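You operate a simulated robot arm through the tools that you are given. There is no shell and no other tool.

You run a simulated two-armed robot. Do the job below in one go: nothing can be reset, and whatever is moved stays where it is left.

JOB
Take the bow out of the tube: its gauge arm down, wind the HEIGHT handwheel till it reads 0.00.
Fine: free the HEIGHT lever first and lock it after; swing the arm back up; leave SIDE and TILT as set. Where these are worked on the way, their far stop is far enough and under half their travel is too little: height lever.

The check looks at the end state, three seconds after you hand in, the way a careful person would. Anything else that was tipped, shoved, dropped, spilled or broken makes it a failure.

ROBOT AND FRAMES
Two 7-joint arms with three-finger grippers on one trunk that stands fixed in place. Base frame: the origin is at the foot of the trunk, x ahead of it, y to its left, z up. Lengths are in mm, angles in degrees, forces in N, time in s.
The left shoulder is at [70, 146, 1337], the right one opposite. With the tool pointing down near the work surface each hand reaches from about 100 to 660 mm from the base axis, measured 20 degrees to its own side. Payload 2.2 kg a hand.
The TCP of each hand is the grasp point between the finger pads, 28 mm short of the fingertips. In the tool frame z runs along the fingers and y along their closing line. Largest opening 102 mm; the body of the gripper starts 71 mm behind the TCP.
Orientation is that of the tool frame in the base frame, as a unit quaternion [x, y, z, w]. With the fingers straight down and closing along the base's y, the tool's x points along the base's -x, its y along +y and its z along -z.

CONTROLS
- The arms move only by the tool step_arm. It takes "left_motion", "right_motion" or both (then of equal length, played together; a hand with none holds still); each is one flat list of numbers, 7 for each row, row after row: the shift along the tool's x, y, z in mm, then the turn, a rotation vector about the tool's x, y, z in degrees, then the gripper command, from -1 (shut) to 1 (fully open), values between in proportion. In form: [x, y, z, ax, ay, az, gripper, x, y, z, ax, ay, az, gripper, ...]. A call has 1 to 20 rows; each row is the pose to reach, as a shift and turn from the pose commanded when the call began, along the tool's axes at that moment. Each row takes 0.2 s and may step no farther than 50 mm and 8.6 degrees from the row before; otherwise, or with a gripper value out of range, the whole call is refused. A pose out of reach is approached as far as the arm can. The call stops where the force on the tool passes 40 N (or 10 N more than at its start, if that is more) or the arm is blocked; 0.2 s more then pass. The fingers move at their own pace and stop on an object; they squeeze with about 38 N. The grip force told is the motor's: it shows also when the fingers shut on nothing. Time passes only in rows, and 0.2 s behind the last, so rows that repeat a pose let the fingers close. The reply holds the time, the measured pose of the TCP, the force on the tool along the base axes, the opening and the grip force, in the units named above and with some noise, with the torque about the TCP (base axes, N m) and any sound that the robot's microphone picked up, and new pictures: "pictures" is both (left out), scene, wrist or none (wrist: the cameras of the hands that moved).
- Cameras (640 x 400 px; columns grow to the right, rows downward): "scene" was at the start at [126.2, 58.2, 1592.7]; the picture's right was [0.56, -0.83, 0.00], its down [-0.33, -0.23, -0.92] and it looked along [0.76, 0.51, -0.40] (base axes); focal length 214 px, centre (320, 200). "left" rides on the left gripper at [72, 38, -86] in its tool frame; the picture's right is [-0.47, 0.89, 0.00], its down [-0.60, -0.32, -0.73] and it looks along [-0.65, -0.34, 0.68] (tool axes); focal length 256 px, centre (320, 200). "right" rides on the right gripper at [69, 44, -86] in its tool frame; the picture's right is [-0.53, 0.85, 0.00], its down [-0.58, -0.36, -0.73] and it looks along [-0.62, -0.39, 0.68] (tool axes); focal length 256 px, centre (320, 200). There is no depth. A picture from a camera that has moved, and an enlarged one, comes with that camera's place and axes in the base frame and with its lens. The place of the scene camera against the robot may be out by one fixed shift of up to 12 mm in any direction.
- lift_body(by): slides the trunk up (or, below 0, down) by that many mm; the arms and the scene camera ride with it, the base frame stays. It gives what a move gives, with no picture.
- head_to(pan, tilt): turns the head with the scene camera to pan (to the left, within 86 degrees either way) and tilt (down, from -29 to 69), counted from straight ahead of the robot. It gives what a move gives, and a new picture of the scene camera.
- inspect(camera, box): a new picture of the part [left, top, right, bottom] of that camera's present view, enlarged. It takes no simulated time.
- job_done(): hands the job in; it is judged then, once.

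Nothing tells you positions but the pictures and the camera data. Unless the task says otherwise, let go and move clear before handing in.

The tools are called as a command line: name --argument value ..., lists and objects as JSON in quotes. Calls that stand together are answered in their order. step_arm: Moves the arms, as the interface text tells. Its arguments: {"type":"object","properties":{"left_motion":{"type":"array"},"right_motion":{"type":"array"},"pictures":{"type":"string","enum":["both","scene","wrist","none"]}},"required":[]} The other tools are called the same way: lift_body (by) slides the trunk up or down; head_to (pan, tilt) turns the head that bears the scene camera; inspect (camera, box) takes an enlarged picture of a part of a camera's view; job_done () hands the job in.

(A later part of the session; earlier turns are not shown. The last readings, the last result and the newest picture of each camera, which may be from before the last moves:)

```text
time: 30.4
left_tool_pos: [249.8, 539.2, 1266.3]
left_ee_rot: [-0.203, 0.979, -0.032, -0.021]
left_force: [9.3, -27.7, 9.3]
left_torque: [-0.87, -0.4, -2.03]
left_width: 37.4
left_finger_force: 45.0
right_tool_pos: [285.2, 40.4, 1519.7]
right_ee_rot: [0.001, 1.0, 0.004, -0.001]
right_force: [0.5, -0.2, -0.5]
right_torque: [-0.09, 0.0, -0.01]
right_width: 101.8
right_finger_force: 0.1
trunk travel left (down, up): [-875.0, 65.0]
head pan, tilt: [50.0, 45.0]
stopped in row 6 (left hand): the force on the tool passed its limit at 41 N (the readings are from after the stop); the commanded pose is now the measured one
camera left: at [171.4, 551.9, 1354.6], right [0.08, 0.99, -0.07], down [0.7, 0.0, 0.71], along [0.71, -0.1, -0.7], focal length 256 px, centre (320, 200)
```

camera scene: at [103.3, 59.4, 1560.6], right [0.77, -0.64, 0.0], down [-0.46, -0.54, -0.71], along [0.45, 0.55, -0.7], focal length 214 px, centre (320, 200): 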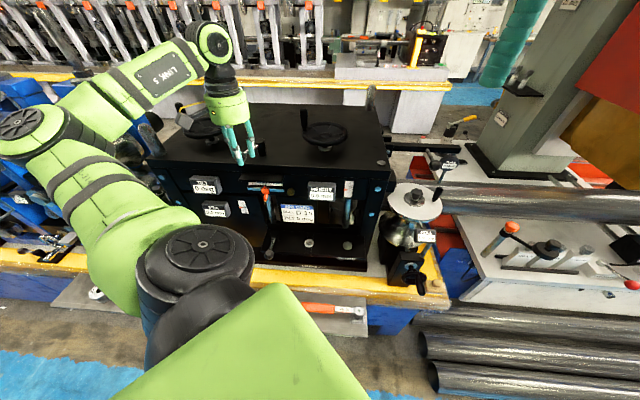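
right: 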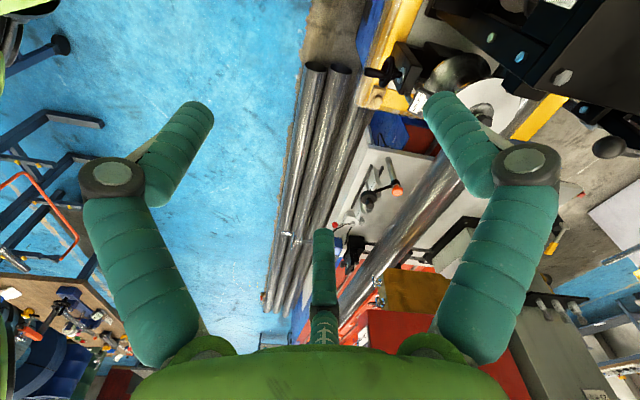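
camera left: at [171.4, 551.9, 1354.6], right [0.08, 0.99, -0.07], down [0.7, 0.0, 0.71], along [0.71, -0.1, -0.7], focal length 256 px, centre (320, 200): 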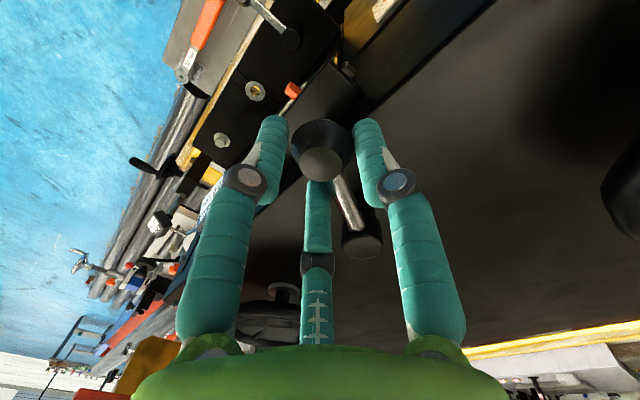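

The torque reading shows the fingers are jammed against the knob and twisting rather than turning the lever. I'll open, lift off, close the fingers and come back down on the knob's right side to push it with a single contact.

step_arm --left_motion '[0, 0, 0, 0, 0, 0, 0.2, 1.2, -1.2, -22, -1.5, -1.5, 0, 0.2, 2.4, -2.4, -45, -3.1, -3.1, 0, 0.2, 5.6, -39.3, -42.7, -3.1, -3.1, 0, -1, 5.6, -39.3, -42.7, -3.1, -3.1, 0, -1]' --pictures "both"

inspect --camera "left" --box '[220, 80, 460, 280]'

inspect --camera "scene" --box '[200, 110, 300, 190]'

```text
time: 31.6
left_tool_pos: [258.4, 516.3, 1306.7]
left_ee_rot: [-0.211, 0.977, 0.004, -0.002]
left_force: [-0.5, 0.7, 0.0]
left_torque: [0.02, 0.02, 0.03]
left_width: 2.1
left_finger_force: 31.5
right_tool_pos: [283.2, 50.7, 1518.9]
right_ee_rot: [0.002, 1.0, 0.001, 0.0]
right_force: [0.5, 0.0, 0.4]
right_torque: [0.0, 0.01, 0.0]
right_width: 102.1
right_finger_force: 0.0
trunk travel left (down, up): [-875.0, 65.0]
head pan, tilt: [50.0, 45.0]
camera scene: at [102.8, 69.2, 1559.9], right [0.77, -0.64, 0.0], down [-0.46, -0.54, -0.71], along [0.45, 0.54, -0.71], focal length 214 px, centre (320, 200)
camera left: at [178.2, 520.0, 1393.6], right [0.06, 1.0, 0.01], down [0.69, -0.04, 0.73], along [0.73, -0.04, -0.69], focal length 256 px, centre (320, 200)
```

scene: 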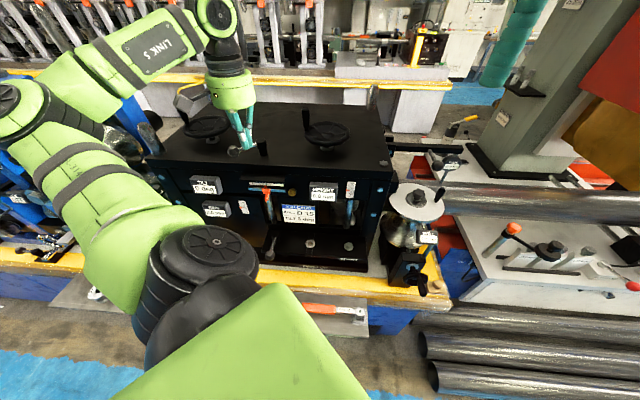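
left: 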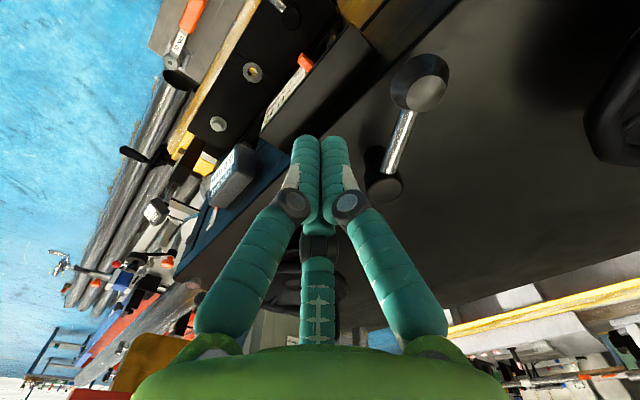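

```text
2.00 times, centred on (340, 180) of left
camera zoom: at [178.2, 520.0, 1393.6], right [0.06, 1.0, 0.01], down [0.69, -0.04, 0.73], along [0.73, -0.04, -0.69], focal length 512 px, centre (280, 240)
```

zoom: 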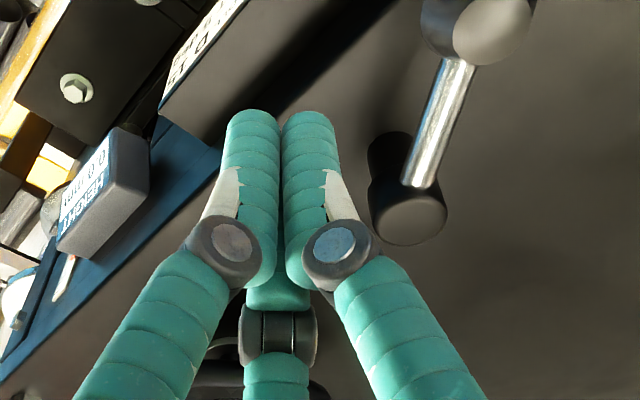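

```text
5.00 times, centred on (250, 150) of scene
camera zoom: at [102.8, 69.2, 1559.9], right [0.77, -0.64, 0.0], down [-0.46, -0.54, -0.71], along [0.45, 0.54, -0.71], focal length 1072 px, centre (670, 450)
```

zoom: 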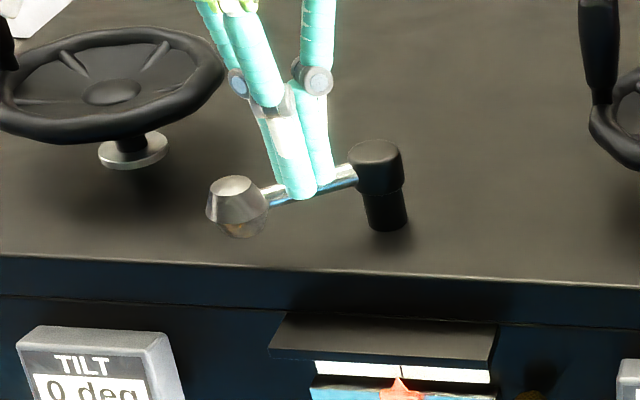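

Opening the fingers let the lever go over to about 53° from its start. I'll now push the knob with closed fingers from the front side to its far stop.

step_arm --left_motion '[7.6, 20.6, 0, 0, 0, 0, -1, 7.6, 20.6, 42.7, 0, 0, 0, -1, 5.7, 33.5, 42.7, 0, 0, 0, -1, 3.2, 41.5, 42.7, 0, 0, 0, -1, 0.7, 49.5, 42.7, 0, 0, 0, -1, -2.7, 56, 42.7, 0, 0, 0, -1, -6.1, 62.2, 42.7, 0, 0, 0, -1, -10.5, 68, 42.7, 0, 0, 0, -1, -14.9, 73.6, 42.7, 0, 0, 0, -1]' --pictures "both"

inspect --camera "left" --box '[220, 60, 460, 280]'

inspect --camera "scene" --box '[200, 110, 300, 190]'

```text
time: 33.6
left_tool_pos: [239.6, 584.7, 1266.8]
left_ee_rot: [-0.209, 0.978, 0.004, -0.004]
left_force: [-8.4, -15.1, -6.5]
left_torque: [-0.35, 0.15, -0.01]
left_width: 5.9
left_finger_force: 31.4
right_tool_pos: [280.7, 43.2, 1521.1]
right_ee_rot: [0.002, 1.0, 0.004, 0.0]
right_force: [-0.1, 0.4, 0.4]
right_torque: [-0.02, -0.01, 0.02]
right_width: 101.8
right_finger_force: 0.1
trunk travel left (down, up): [-875.0, 65.0]
head pan, tilt: [50.0, 45.0]
camera scene: at [99.4, 62.7, 1560.3], right [0.77, -0.64, 0.0], down [-0.45, -0.54, -0.71], along [0.46, 0.54, -0.7], focal length 214 px, centre (320, 200)
camera left: at [158.3, 588.8, 1354.3], right [0.06, 1.0, 0.01], down [0.69, -0.05, 0.73], along [0.72, -0.04, -0.69], focal length 256 px, centre (320, 200)
```

scene: 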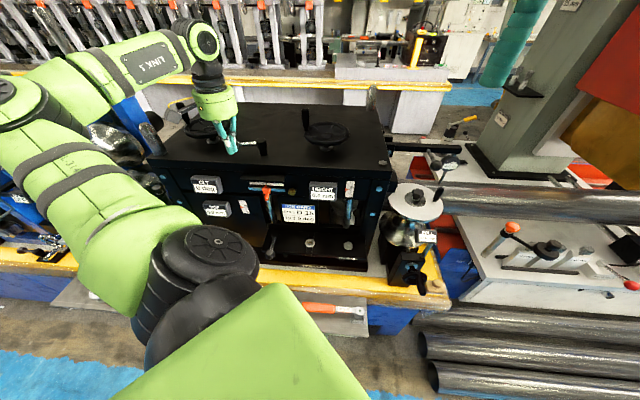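
left: 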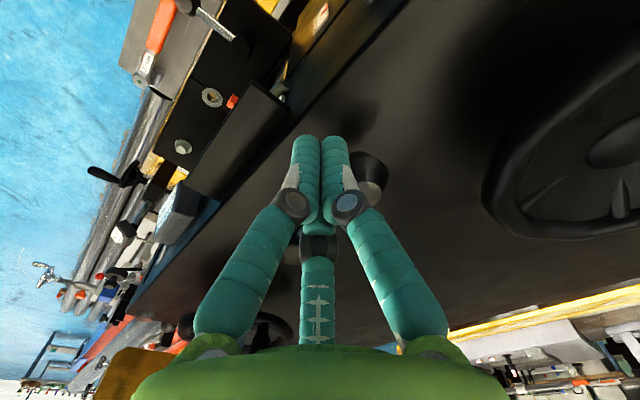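

```text
1.82 times, centred on (340, 170) of left
camera zoom: at [158.3, 588.8, 1354.3], right [0.06, 1.0, 0.01], down [0.69, -0.05, 0.73], along [0.72, -0.04, -0.69], focal length 465 px, centre (284, 254)
```

zoom: 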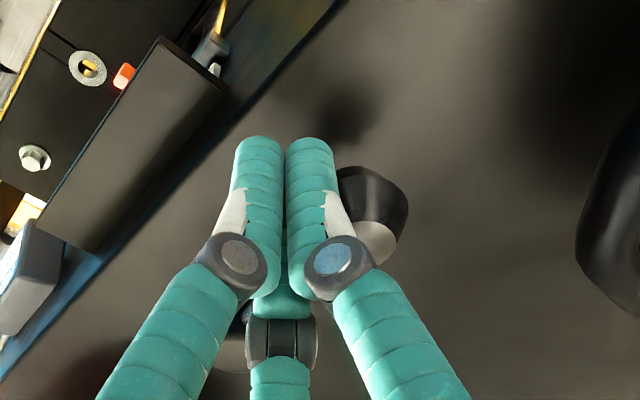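

```text
5.00 times, centred on (250, 150) of scene
camera zoom: at [99.4, 62.7, 1560.3], right [0.77, -0.64, 0.0], down [-0.45, -0.54, -0.71], along [0.46, 0.54, -0.7], focal length 1072 px, centre (670, 450)
```

zoom: 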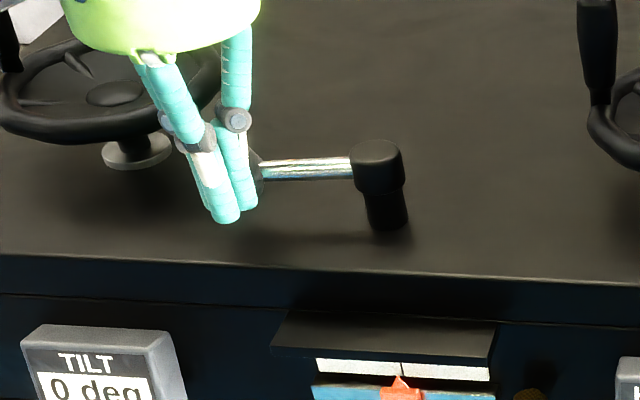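

The lever is about 81° round now. I'll push a little more to find the stop.

step_arm --left_motion '[-2.6, 2.5, 0, 0, 0, 0, -1, -5.2, 5, 0, 0, 0, 0, -1, -8, 7.5, 0, 0, 0, 0, -1, -10.9, 10.1, 0, 0, 0, 0, -1, -13.7, 12, 0, 0, 0, 0, -1, -16.6, 13.8, 0, 0, 0, 0, -1]' --pictures "wrist"

inspect --camera "left" --box '[220, 60, 460, 280]'

inspect --camera "scene" --box '[200, 110, 300, 190]'

```text
time: 34.3
left_tool_pos: [238.8, 585.0, 1268.2]
left_ee_rot: [-0.206, 0.979, -0.005, -0.009]
left_force: [-9.4, -23.6, 9.4]
left_torque: [-0.43, 0.15, -0.09]
left_width: 6.3
left_finger_force: 30.9
right_tool_pos: [279.4, 43.2, 1521.3]
right_ee_rot: [0.001, 1.0, 0.003, 0.001]
right_force: [0.7, 0.8, -0.4]
right_torque: [-0.07, 0.02, -0.02]
right_width: 101.9
right_finger_force: 0.0
trunk travel left (down, up): [-875.0, 65.0]
head pan, tilt: [50.0, 45.0]
stopped in row 3 (left hand): the force on the tool passed its limit at 42 N (the readings are from after the stop); the commanded pose is now the measured one
camera left: at [159.0, 591.8, 1356.2], right [0.07, 1.0, -0.01], down [0.69, -0.04, 0.72], along [0.72, -0.06, -0.69], focal length 256 px, centre (320, 200)
```

left: 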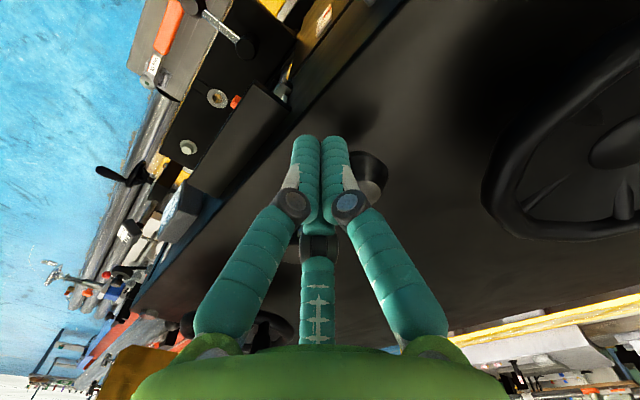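

```text
1.82 times, centred on (340, 170) of left
camera zoom: at [159.0, 591.8, 1356.2], right [0.07, 1.0, -0.01], down [0.69, -0.04, 0.72], along [0.72, -0.06, -0.69], focal length 465 px, centre (284, 254)
```

zoom: 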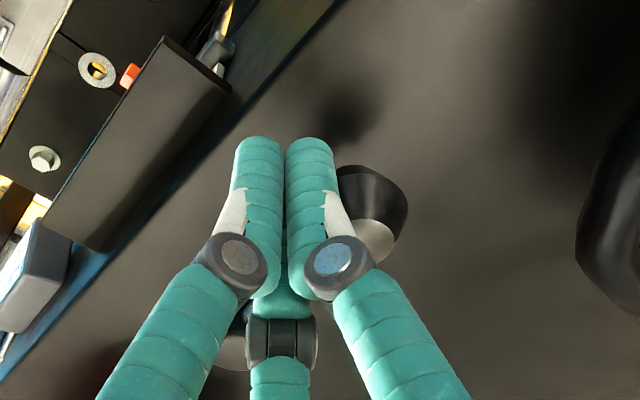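

```text
5.00 times, centred on (250, 150) of scene
camera zoom: at [98.6, 61.4, 1561.1], right [0.77, -0.64, 0.0], down [-0.45, -0.54, -0.71], along [0.46, 0.55, -0.7], focal length 1072 px, centre (670, 450)
```

zoom: 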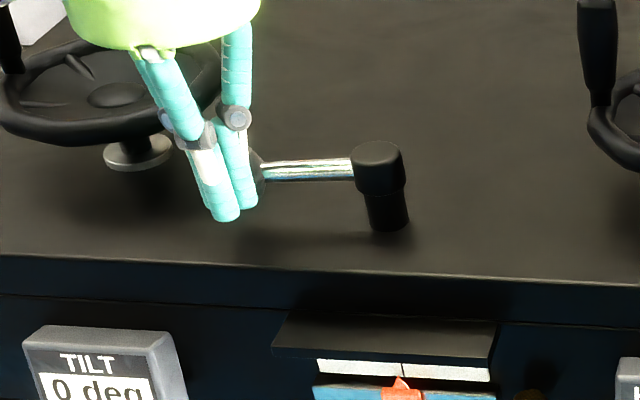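

That's the far stop (about 80° of travel). I'll back away from the lever, rise, and head for the HEIGHT handwheel's handle.

step_arm --left_motion '[0, -12, 0, 0, 0, 0, -1, 0, -30, 0, 0, 0, 0, -1, 0, -30, -45, 0, 0, 0, -1, 0, -30, -90, 0, 0, -8, 0, 0, -30, -132, 0, 0, -16, 1, 0, -30, -132, 0, 0, -21.2, 1]' --pictures "scene"

inspect --camera "scene" --box '[220, 90, 400, 200]'

```text
time: 35.7
left_tool_pos: [256.2, 567.5, 1396.9]
left_ee_rot: [-0.386, 0.922, 0.0, -0.009]
left_force: [-0.1, -0.7, 0.0]
left_torque: [0.02, 0.0, 0.01]
left_width: 102.1
left_finger_force: 0.1
right_tool_pos: [283.1, 49.3, 1519.4]
right_ee_rot: [0.002, 1.0, 0.001, 0.0]
right_force: [-0.2, 0.6, 0.3]
right_torque: [0.01, -0.02, -0.03]
right_width: 102.0
right_finger_force: 0.0
trunk travel left (down, up): [-875.0, 65.0]
head pan, tilt: [50.0, 45.0]
camera scene: at [102.8, 67.5, 1560.0], right [0.77, -0.64, 0.0], down [-0.46, -0.54, -0.71], along [0.45, 0.54, -0.71], focal length 214 px, centre (320, 200)
```

scene: 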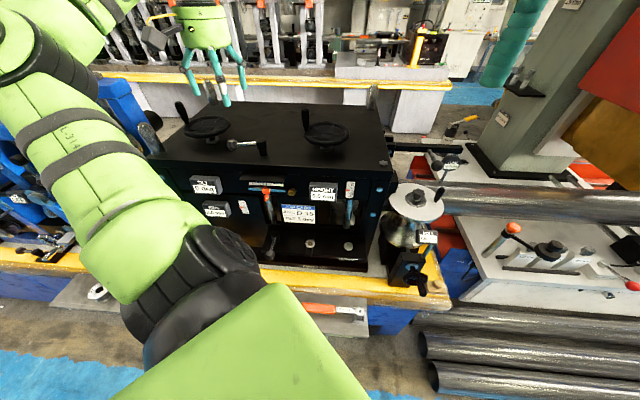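

```text
3.56 times, centred on (310, 145) of scene
camera zoom: at [102.8, 67.5, 1560.0], right [0.77, -0.64, 0.0], down [-0.46, -0.54, -0.71], along [0.45, 0.54, -0.71], focal length 763 px, centre (356, 396)
```

zoom: 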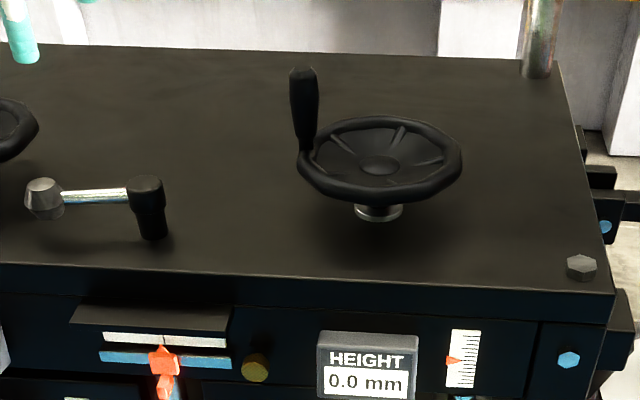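

The lever is clearly over. Now moving to a pre-grasp spot in front of the HEIGHT wheel's handle.

step_arm --left_motion '[-10.5, -27.1, 3, 0, -6.7, 0, 1, -21, -54.2, 10, 0, -13.4, 0, 1, -31.4, -81.3, 18, 0, -20, 0, 1, -41.9, -108.5, 25, 0, -26.7, 0, 1, -52.3, -135.6, 33, 0, -33.4, 0, 1, -62.8, -162.7, 40, 0, -40, 0, 1]' --pictures "wrist"

inspect --camera "left" --box '[180, 40, 480, 240]'

```text
time: 37.1
left_tool_pos: [416.7, 495.3, 1355.0]
left_ee_rot: [-0.362, 0.869, 0.131, 0.309]
left_force: [-0.6, -0.9, -0.1]
left_torque: [0.02, 0.05, 0.01]
left_width: 102.2
left_finger_force: 0.2
right_tool_pos: [284.8, 49.1, 1520.2]
right_ee_rot: [0.002, 1.0, 0.002, 0.0]
right_force: [0.4, -0.7, 0.1]
right_torque: [0.0, 0.01, 0.0]
right_width: 102.1
right_finger_force: 0.1
trunk travel left (down, up): [-875.0, 65.0]
head pan, tilt: [50.0, 45.0]
camera left: at [311.6, 443.6, 1376.3], right [-0.37, 0.88, 0.3], down [0.23, -0.22, 0.95], along [0.9, 0.42, -0.12], focal length 256 px, centre (320, 200)
```

left: 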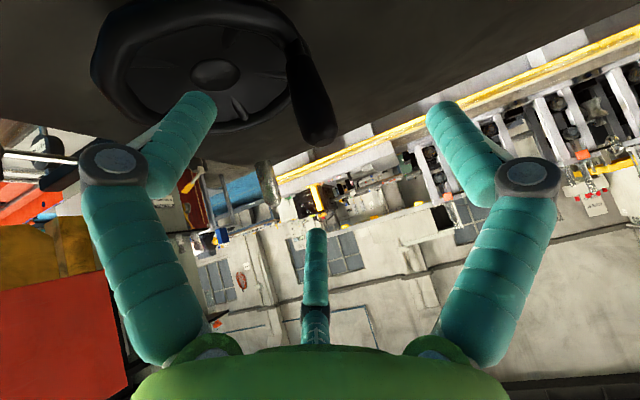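

```text
2.00 times, centred on (330, 140) of left
camera zoom: at [311.6, 443.6, 1376.3], right [-0.37, 0.88, 0.3], down [0.23, -0.22, 0.95], along [0.9, 0.42, -0.12], focal length 512 px, centre (300, 320)
```

zoom: 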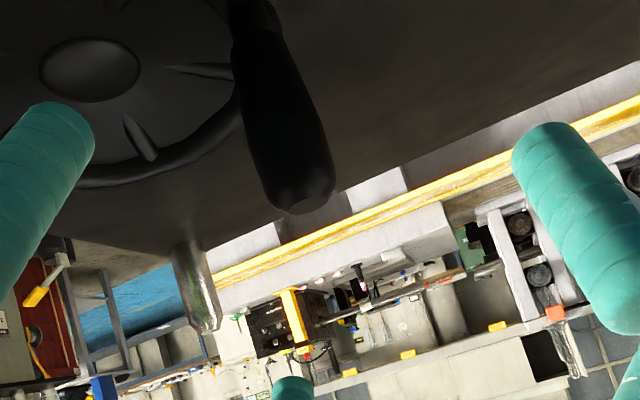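

The handle stands at about [428, 509], top near z 1325, on the left side of the wheel whose hub is near [465, 471, 1265]. I'll move in and grip its upper part.

step_arm --left_motion '[14.1, 1.4, 10, 0, 0, 0, 1, 14.1, 1.4, 28, 0, 0, 0, 1, 14.1, 1.4, 45.2, 0, 0, 0, 1]' --pictures "both"

inspect --camera "left" --box '[180, 60, 460, 260]'

```text
time: 37.9
left_tool_pos: [425.8, 509.6, 1312.1]
left_ee_rot: [-0.363, 0.869, 0.131, 0.31]
left_force: [0.3, -1.0, 4.2]
left_torque: [-0.17, 0.05, 0.0]
left_width: 103.3
left_finger_force: 0.0
right_tool_pos: [279.6, 46.9, 1520.9]
right_ee_rot: [0.001, 1.0, 0.002, 0.001]
right_force: [-0.2, -0.5, -0.1]
right_torque: [0.01, 0.0, 0.01]
right_width: 102.0
right_finger_force: 0.0
trunk travel left (down, up): [-875.0, 65.0]
head pan, tilt: [50.0, 45.0]
camera scene: at [100.3, 66.7, 1560.3], right [0.77, -0.64, 0.0], down [-0.45, -0.54, -0.71], along [0.46, 0.54, -0.71], focal length 214 px, centre (320, 200)
camera left: at [321.3, 457.4, 1333.7], right [-0.38, 0.88, 0.3], down [0.23, -0.22, 0.95], along [0.9, 0.42, -0.12], focal length 256 px, centre (320, 200)
```

scene: 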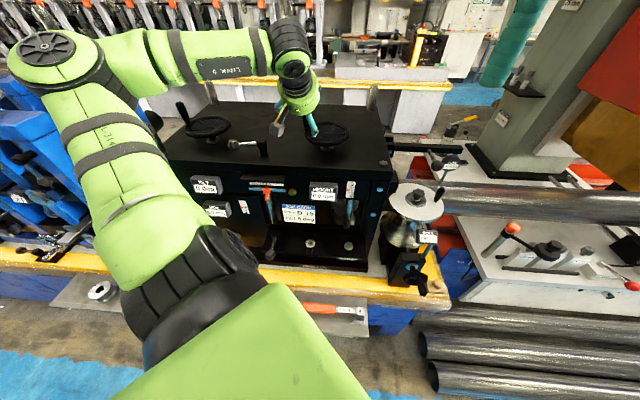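
left: 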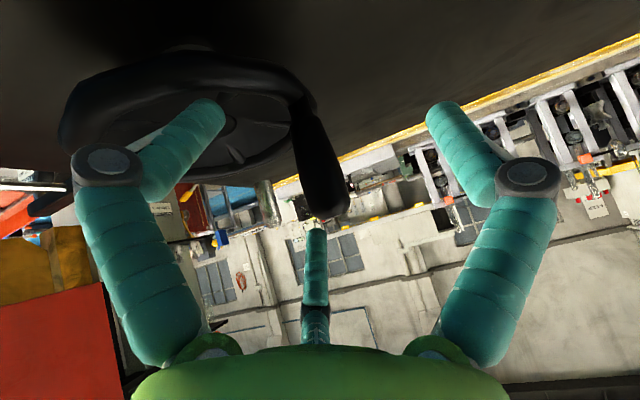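

```text
2.00 times, centred on (320, 160) of left
camera zoom: at [321.3, 457.4, 1333.7], right [-0.38, 0.88, 0.3], down [0.23, -0.22, 0.95], along [0.9, 0.42, -0.12], focal length 512 px, centre (320, 280)
```

zoom: 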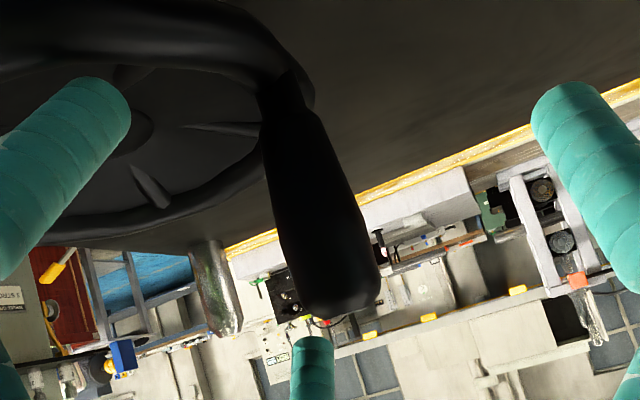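

The handle is right between the fingers. Closing on it now.

step_arm --left_motion '[0, 0, -1, 0, 0, 0, 0, 0, 0, -1, 0, 0, 0, -1, 0, 0, -1, 0, 0, 0, -1, 0, 0, -1, 0, 0, 0, -1]' --pictures "both"

inspect --camera "left" --box '[180, 60, 460, 260]'

```text
time: 38.9
left_tool_pos: [430.8, 504.9, 1313.4]
left_ee_rot: [-0.361, 0.87, 0.131, 0.31]
left_force: [12.1, -10.2, 10.0]
left_torque: [-1.04, -0.24, -0.09]
left_width: 27.9
left_finger_force: 45.1
right_tool_pos: [285.6, 43.8, 1518.9]
right_ee_rot: [0.002, 1.0, 0.003, -0.001]
right_force: [-0.1, 0.6, 0.2]
right_torque: [0.01, 0.0, 0.03]
right_width: 102.0
right_finger_force: 0.0
trunk travel left (down, up): [-875.0, 65.0]
head pan, tilt: [50.0, 45.0]
camera scene: at [105.3, 63.0, 1560.2], right [0.77, -0.64, 0.0], down [-0.46, -0.54, -0.71], along [0.45, 0.54, -0.71], focal length 214 px, centre (320, 200)
camera left: at [325.6, 453.3, 1334.7], right [-0.37, 0.88, 0.3], down [0.23, -0.22, 0.95], along [0.9, 0.42, -0.12], focal length 256 px, centre (320, 200)
```

scene: 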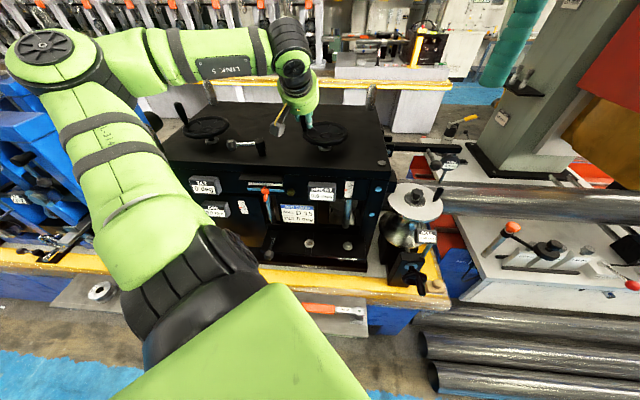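
left: 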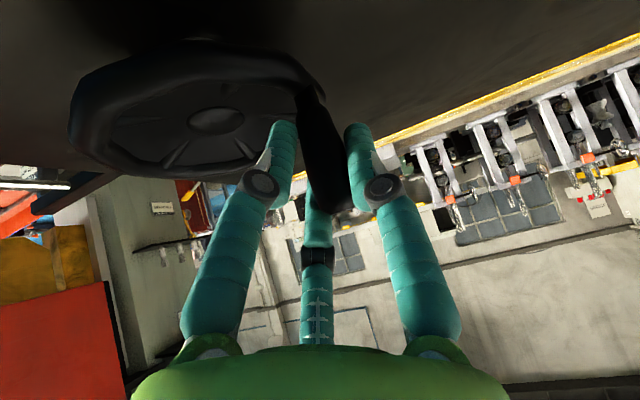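

```text
2.00 times, centred on (320, 160) of left
camera zoom: at [325.6, 453.3, 1334.7], right [-0.37, 0.88, 0.3], down [0.23, -0.22, 0.95], along [0.9, 0.42, -0.12], focal length 512 px, centre (320, 280)
```

zoom: 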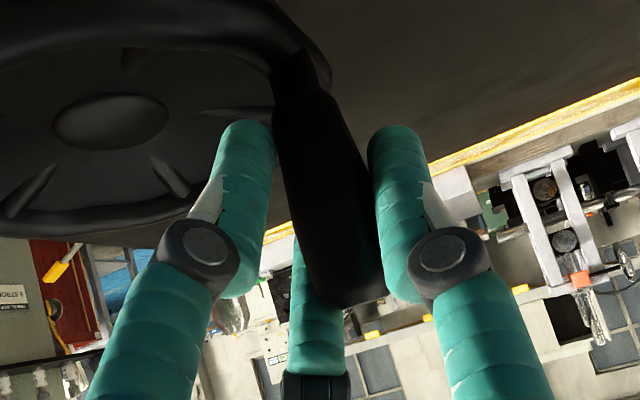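

The handle is gripped (28 mm). I'll try a small anticlockwise turn of about 20°, letting the hand turn with the wheel, to see how the readouts respond.

step_arm --left_motion '[-2.1, -5.6, -2.2, 0, 0, 0, -1, 2.1, -5.7, -5.6, -4.1, 0, -5, -1, 6.7, -6.6, -9.3, -8.5, 0.1, -10.4, -1, 10.9, -8.2, -12.8, -13, 0.1, -15.8, -1]' --pictures "both"

inspect --camera "scene" --box '[280, 110, 480, 230]'

```text
time: 39.9
left_tool_pos: [423.5, 491.1, 1313.8]
left_ee_rot: [-0.511, 0.792, 0.185, 0.278]
left_force: [10.3, -4.5, -4.7]
left_torque: [-0.94, -0.36, -0.08]
left_width: 27.9
left_finger_force: 45.0
right_tool_pos: [287.6, 48.0, 1517.9]
right_ee_rot: [0.001, 1.0, 0.002, -0.002]
right_force: [-1.7, -0.2, -0.1]
right_torque: [-0.01, 0.03, -0.02]
right_width: 102.2
right_finger_force: 0.1
trunk travel left (down, up): [-875.0, 65.0]
head pan, tilt: [50.0, 45.0]
camera scene: at [106.3, 67.5, 1559.7], right [0.77, -0.64, 0.0], down [-0.46, -0.54, -0.71], along [0.45, 0.54, -0.71], focal length 214 px, centre (320, 200)
camera left: at [344.3, 406.2, 1335.6], right [-0.66, 0.69, 0.3], down [0.3, -0.12, 0.95], along [0.69, 0.71, -0.13], focal length 256 px, centre (320, 200)
```

scene: 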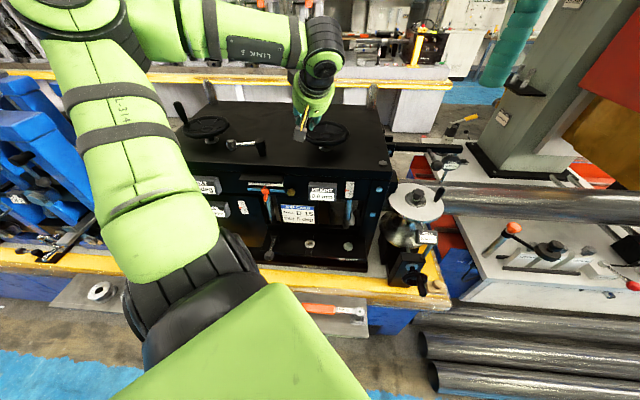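
left: 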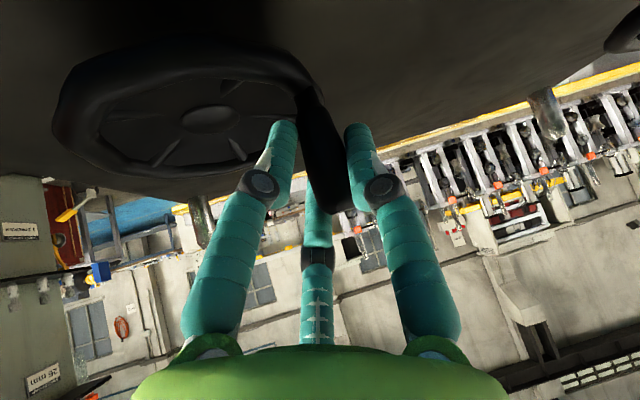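

```text
3.20 times, centred on (380, 170) of scene
camera zoom: at [106.3, 67.5, 1559.7], right [0.77, -0.64, 0.0], down [-0.46, -0.54, -0.71], along [0.45, 0.54, -0.71], focal length 686 px, centre (128, 296)
```

zoom: 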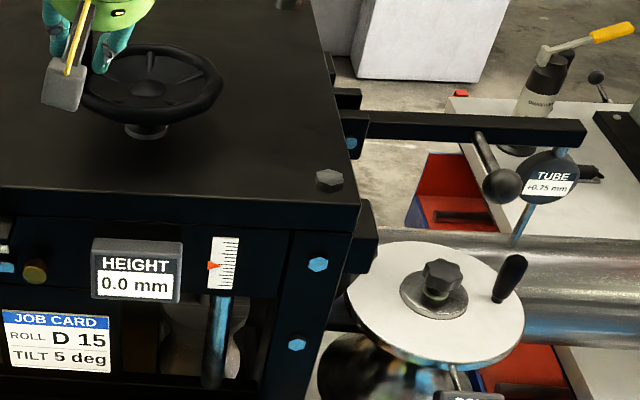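

inspect --camera "scene" --box '[435, 140, 475, 175]'

inspect --camera "scene" --box '[295, 170, 365, 210]'

inspect --camera "left" --box '[40, 20, 400, 240]'

```text
11.43 times, centred on (455, 158) of scene
camera zoom: at [106.3, 67.5, 1559.7], right [0.77, -0.64, 0.0], down [-0.46, -0.54, -0.71], along [0.45, 0.54, -0.71], focal length 2451 px, centre (-1223, 686)
```

zoom: 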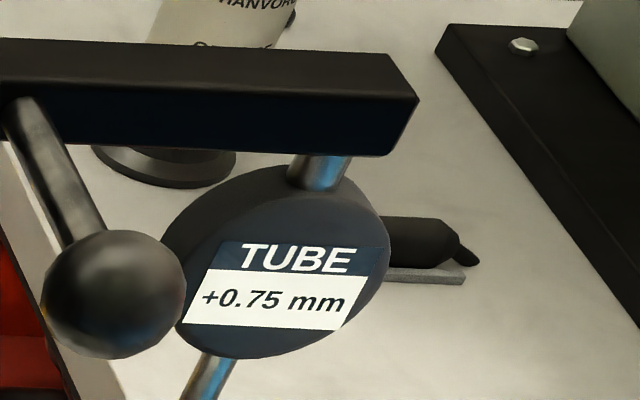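

```text
9.14 times, centred on (330, 190) of scene
camera zoom: at [106.3, 67.5, 1559.7], right [0.77, -0.64, 0.0], down [-0.46, -0.54, -0.71], along [0.45, 0.54, -0.71], focal length 1961 px, centre (229, 291)
```

zoom: 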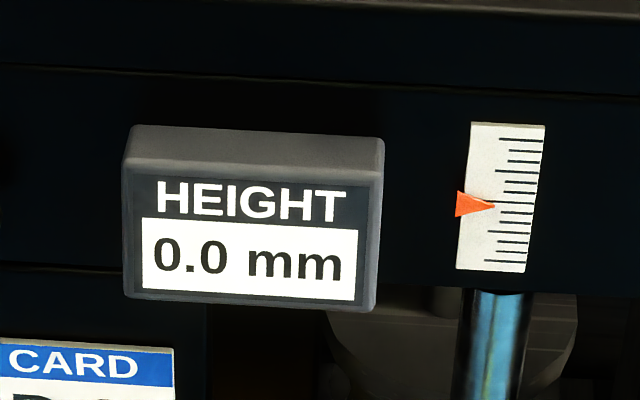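

```text
1.78 times, centred on (220, 130) of left
camera zoom: at [344.3, 406.2, 1335.6], right [-0.66, 0.69, 0.3], down [0.3, -0.12, 0.95], along [0.69, 0.71, -0.13], focal length 455 px, centre (498, 324)
```

zoom: 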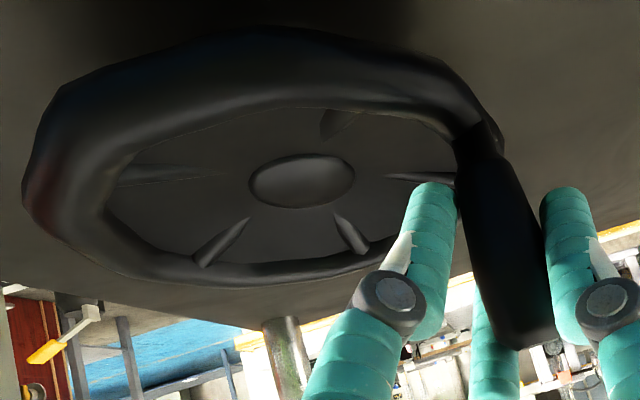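

The wheel itself turned about 18° but neither readout moved, so there may be backlash. I'll wind on to about 65° in the same direction.

step_arm --left_motion '[3.7, -2.5, -3, 0, 0, 0, -1, 9.8, -3.8, -8, 0, 0, 0, -1, 15.6, -6.4, -12.7, 0, 0, 0, -1, 21, -10.3, -17.1, 0, 0, 0, -1, 25.8, -15.3, -21.1, 0, 0, 0, -1]' --pictures "both"

inspect --camera "scene" --box '[280, 110, 480, 230]'

inspect --camera "left" --box '[40, 20, 400, 240]'

```text
time: 41.1
left_tool_pos: [417.5, 457.9, 1313.9]
left_ee_rot: [-0.51, 0.792, 0.185, 0.279]
left_force: [-8.2, -0.1, -8.9]
left_torque: [0.27, -1.01, 0.06]
left_width: 28.0
left_finger_force: 44.6
right_tool_pos: [279.3, 50.5, 1519.5]
right_ee_rot: [0.002, 1.0, 0.001, 0.001]
right_force: [0.4, 0.7, 0.1]
right_torque: [0.01, 0.0, -0.01]
right_width: 102.0
right_finger_force: 0.1
trunk travel left (down, up): [-875.0, 65.0]
head pan, tilt: [50.0, 45.0]
camera scene: at [99.7, 69.4, 1560.0], right [0.77, -0.64, 0.0], down [-0.45, -0.54, -0.71], along [0.46, 0.54, -0.71], focal length 214 px, centre (320, 200)
camera left: at [338.9, 372.7, 1335.5], right [-0.66, 0.69, 0.3], down [0.3, -0.13, 0.95], along [0.69, 0.71, -0.12], focal length 256 px, centre (320, 200)
```

scene: 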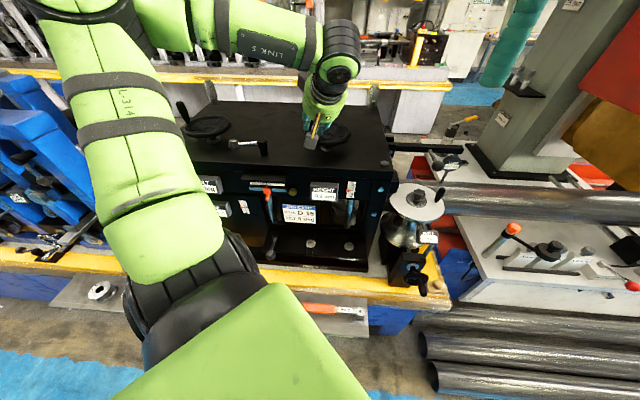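
left: 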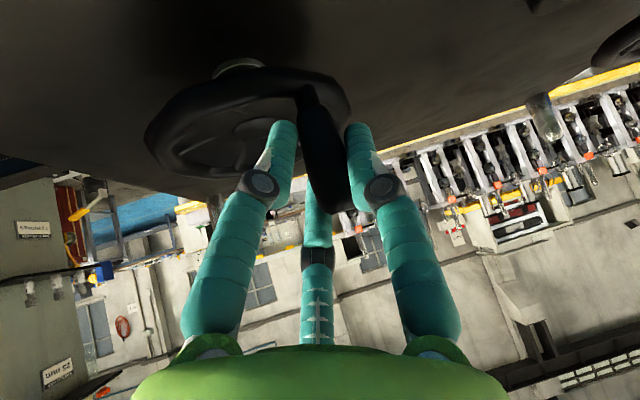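

```text
3.20 times, centred on (380, 170) of scene
camera zoom: at [99.7, 69.4, 1560.0], right [0.77, -0.64, 0.0], down [-0.45, -0.54, -0.71], along [0.46, 0.54, -0.71], focal length 686 px, centre (128, 296)
```

zoom: 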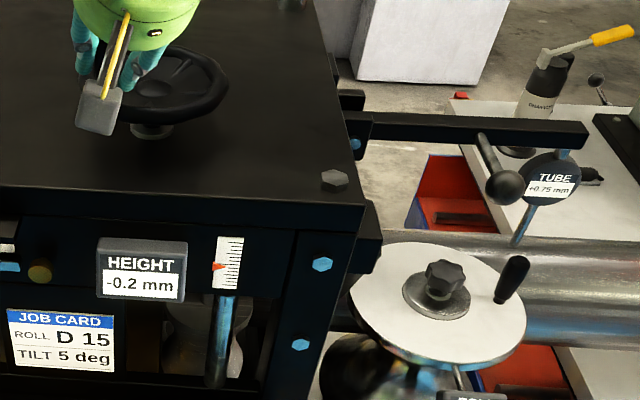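

```text
1.78 times, centred on (220, 130) of left
camera zoom: at [338.9, 372.7, 1335.5], right [-0.66, 0.69, 0.3], down [0.3, -0.13, 0.95], along [0.69, 0.71, -0.12], focal length 455 px, centre (498, 324)
```

zoom: 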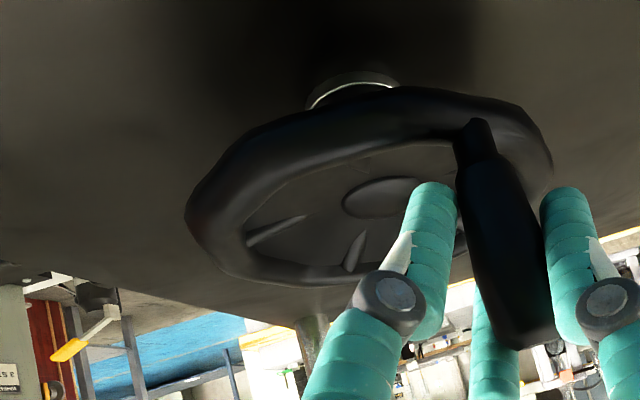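

HEIGHT has gone to -0.2 mm, so the top lever was the right one. Let me read the TUBE display precisely.

inspect --camera "scene" --box '[435, 140, 475, 175]'

inspect --camera "scene" --box '[295, 170, 365, 210]'

```text
11.43 times, centred on (455, 158) of scene
camera zoom: at [99.7, 69.4, 1560.0], right [0.77, -0.64, 0.0], down [-0.45, -0.54, -0.71], along [0.46, 0.54, -0.71], focal length 2451 px, centre (-1223, 686)
```

zoom: 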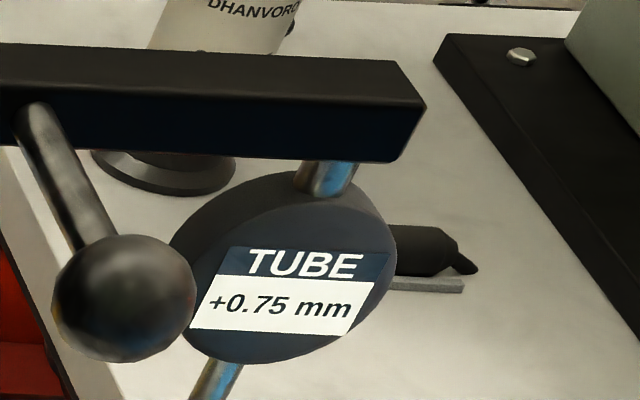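

```text
9.14 times, centred on (330, 190) of scene
camera zoom: at [99.7, 69.4, 1560.0], right [0.77, -0.64, 0.0], down [-0.45, -0.54, -0.71], along [0.46, 0.54, -0.71], focal length 1961 px, centre (229, 291)
```

zoom: 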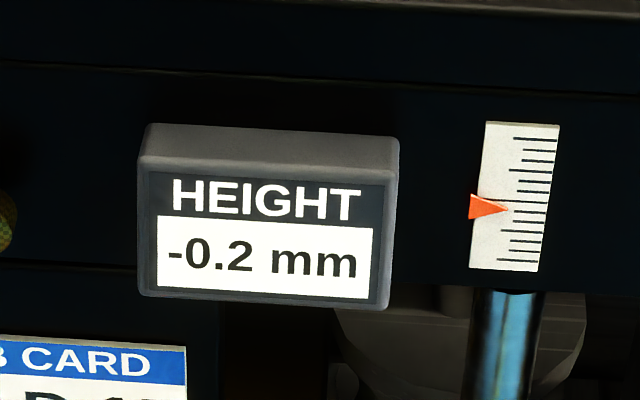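

TUBE still shows +0.75 mm while HEIGHT is -0.2. I'll hold still for a couple of seconds to see if the gauge lags.

step_arm --left_motion '[0, 0, 0, 0, 0, 0, -1, 0, 0, 0, 0, 0, 0, -1, 0, 0, 0, 0, 0, 0, -1, 0, 0, 0, 0, 0, 0, -1, 0, 0, 0, 0, 0, 0, -1, 0, 0, 0, 0, 0, 0, -1, 0, 0, 0, 0, 0, 0, -1, 0, 0, 0, 0, 0, 0, -1, 0, 0, 0, 0, 0, 0, -1, 0, 0, 0, 0, 0, 0, -1]' --pictures "none"

inspect --camera "scene" --box '[435, 140, 475, 175]'

inspect --camera "scene" --box '[295, 170, 365, 210]'

```text
time: 43.3
left_tool_pos: [417.4, 459.6, 1313.6]
left_ee_rot: [-0.512, 0.792, 0.183, 0.278]
left_force: [-11.9, -2.1, -16.4]
left_torque: [-0.46, -0.38, 0.08]
left_width: 28.0
left_finger_force: 44.8
right_tool_pos: [279.9, 50.9, 1520.3]
right_ee_rot: [0.001, 1.0, 0.001, 0.001]
right_force: [-0.4, -0.1, -0.2]
right_torque: [0.01, 0.01, 0.02]
right_width: 102.0
right_finger_force: 0.0
trunk travel left (down, up): [-875.0, 65.0]
head pan, tilt: [50.0, 45.0]
```

```text
11.43 times, centred on (455, 158) of scene
camera zoom: at [99.3, 70.7, 1560.1], right [0.77, -0.64, 0.0], down [-0.45, -0.54, -0.71], along [0.46, 0.54, -0.71], focal length 2451 px, centre (-1223, 686)
```

zoom: 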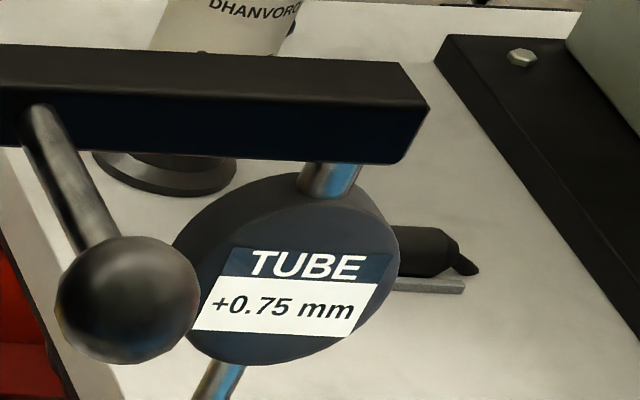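

```text
9.14 times, centred on (330, 190) of scene
camera zoom: at [99.3, 70.7, 1560.1], right [0.77, -0.64, 0.0], down [-0.45, -0.54, -0.71], along [0.46, 0.54, -0.71], focal length 1961 px, centre (229, 291)
```

zoom: 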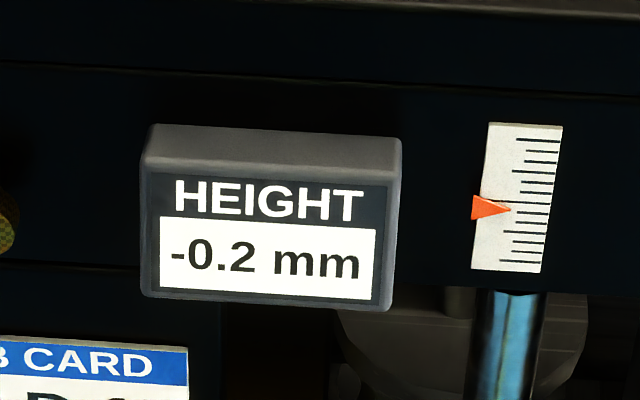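

No lag, so there is likely some free play before the roll acts on the tube. I'll keep winding anticlockwise another 75° and watch.

step_arm --left_motion '[6.8, -3.5, -2.9, 0, 0, 0, -1, 10.6, -10.4, -6, 0, 0, 0, -1, 13.4, -18, -8.4, 0, 0, 0, -1, 15.1, -26.1, -9.9, 0, 0, 0, -1, 15.8, -34.6, -10.5, 0, 0, 0, -1, 15.2, -42.9, -10.2, 0, 0, 0, -1, 13.6, -51.2, -8.9, 0, 0, 0, -1, 10.9, -58.9, -6.8, 0, 0, 0, -1]' --pictures "wrist"

inspect --camera "scene" --box '[280, 110, 480, 230]'

inspect --camera "scene" --box '[435, 140, 475, 175]'

```text
time: 45.1
left_tool_pos: [471.0, 409.5, 1314.8]
left_ee_rot: [-0.509, 0.793, 0.183, 0.279]
left_force: [-4.3, -31.0, -11.4]
left_torque: [-0.88, -0.85, 0.05]
left_width: 27.8
left_finger_force: 45.0
right_tool_pos: [283.9, 39.7, 1519.7]
right_ee_rot: [0.002, 1.0, 0.005, 0.0]
right_force: [-0.4, -0.1, 0.5]
right_torque: [0.03, 0.02, 0.04]
right_width: 101.8
right_finger_force: 0.0
trunk travel left (down, up): [-875.0, 65.0]
head pan, tilt: [50.0, 45.0]
camera left: at [390.3, 323.6, 1335.8], right [-0.65, 0.7, 0.3], down [0.3, -0.13, 0.95], along [0.7, 0.71, -0.13], focal length 256 px, centre (320, 200)
```

left: 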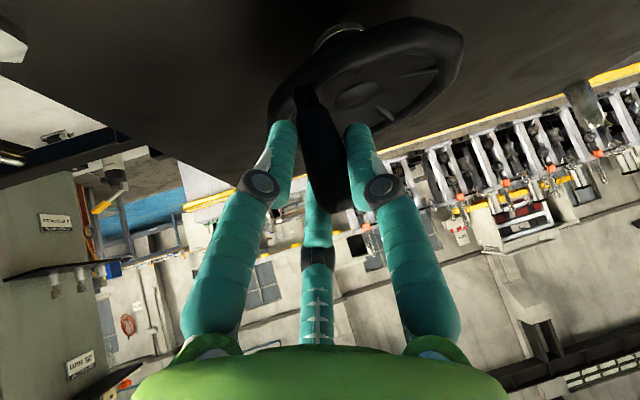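

```text
3.20 times, centred on (380, 170) of scene
camera zoom: at [103.2, 57.9, 1560.4], right [0.77, -0.64, -0.01], down [-0.46, -0.54, -0.71], along [0.45, 0.55, -0.7], focal length 686 px, centre (128, 296)
```

zoom: 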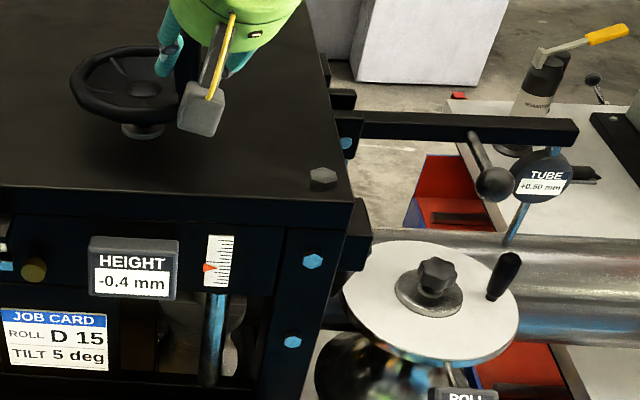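

```text
11.43 times, centred on (455, 158) of scene
camera zoom: at [103.2, 57.9, 1560.4], right [0.77, -0.64, -0.01], down [-0.46, -0.54, -0.71], along [0.45, 0.55, -0.7], focal length 2451 px, centre (-1223, 686)
```

zoom: 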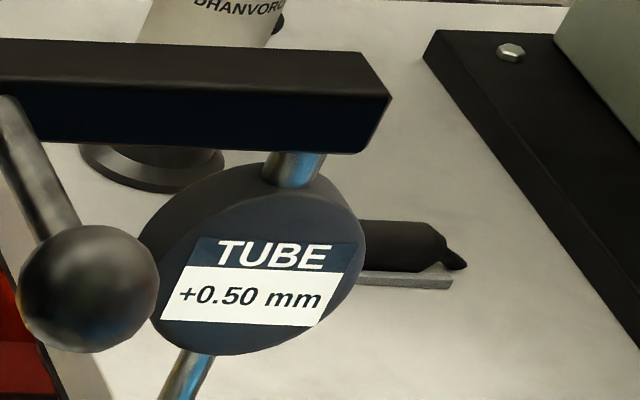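

TUBE is down to +0.50 with HEIGHT at -0.4 — right direction, about 1 mm per turn after some play. I'll wind about 50° more with a corrected circle.

step_arm --left_motion '[5.3, -9.6, -4.4, 0, 0, 0, -1, 1.4, -18.4, -1.3, 0, 0, 0, -1, -3.6, -26.3, 2.6, 0, 0, 0, -1, -9.5, -32.9, 7.3, 0, 0, 0, -1, -16.3, -38.1, 12.8, 0, 0, 0, -1, -23.6, -41.6, 18.6, 0, 0, 0, -1]' --pictures "wrist"

inspect --camera "scene" --box '[280, 110, 480, 230]'

inspect --camera "scene" --box '[435, 140, 475, 175]'

```text
time: 46.5
left_tool_pos: [520.3, 430.3, 1313.8]
left_ee_rot: [-0.51, 0.792, 0.185, 0.282]
left_force: [4.4, -2.4, 4.5]
left_torque: [-0.29, -0.67, -0.05]
left_width: 27.9
left_finger_force: 45.2
right_tool_pos: [282.5, 47.4, 1518.6]
right_ee_rot: [0.002, 1.0, 0.002, 0.0]
right_force: [0.1, 0.0, -0.2]
right_torque: [0.0, -0.03, 0.0]
right_width: 102.1
right_finger_force: 0.1
trunk travel left (down, up): [-875.0, 65.0]
head pan, tilt: [50.0, 45.0]
camera left: at [440.9, 345.1, 1335.1], right [-0.66, 0.69, 0.3], down [0.3, -0.13, 0.95], along [0.69, 0.71, -0.12], focal length 256 px, centre (320, 200)
```

left: 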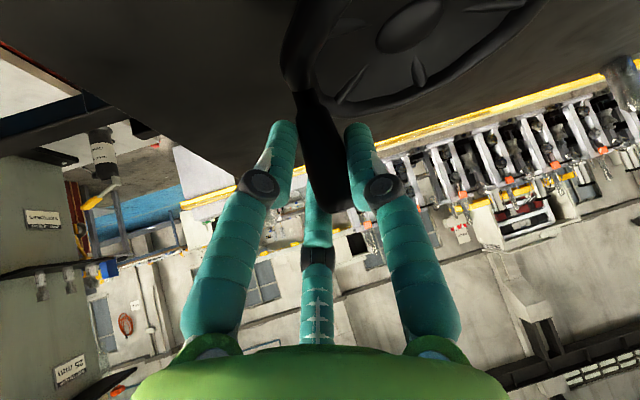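

```text
3.20 times, centred on (380, 170) of scene
camera zoom: at [102.7, 67.0, 1560.2], right [0.77, -0.64, 0.0], down [-0.45, -0.54, -0.71], along [0.45, 0.54, -0.71], focal length 686 px, centre (128, 296)
```

zoom: 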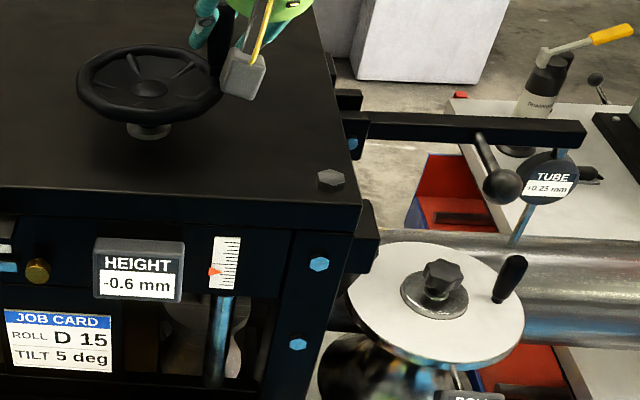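

```text
11.43 times, centred on (455, 158) of scene
camera zoom: at [102.7, 67.0, 1560.2], right [0.77, -0.64, 0.0], down [-0.45, -0.54, -0.71], along [0.45, 0.54, -0.71], focal length 2451 px, centre (-1223, 686)
```

zoom: 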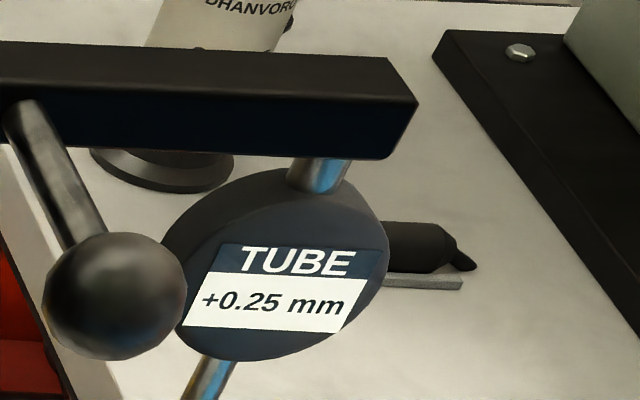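

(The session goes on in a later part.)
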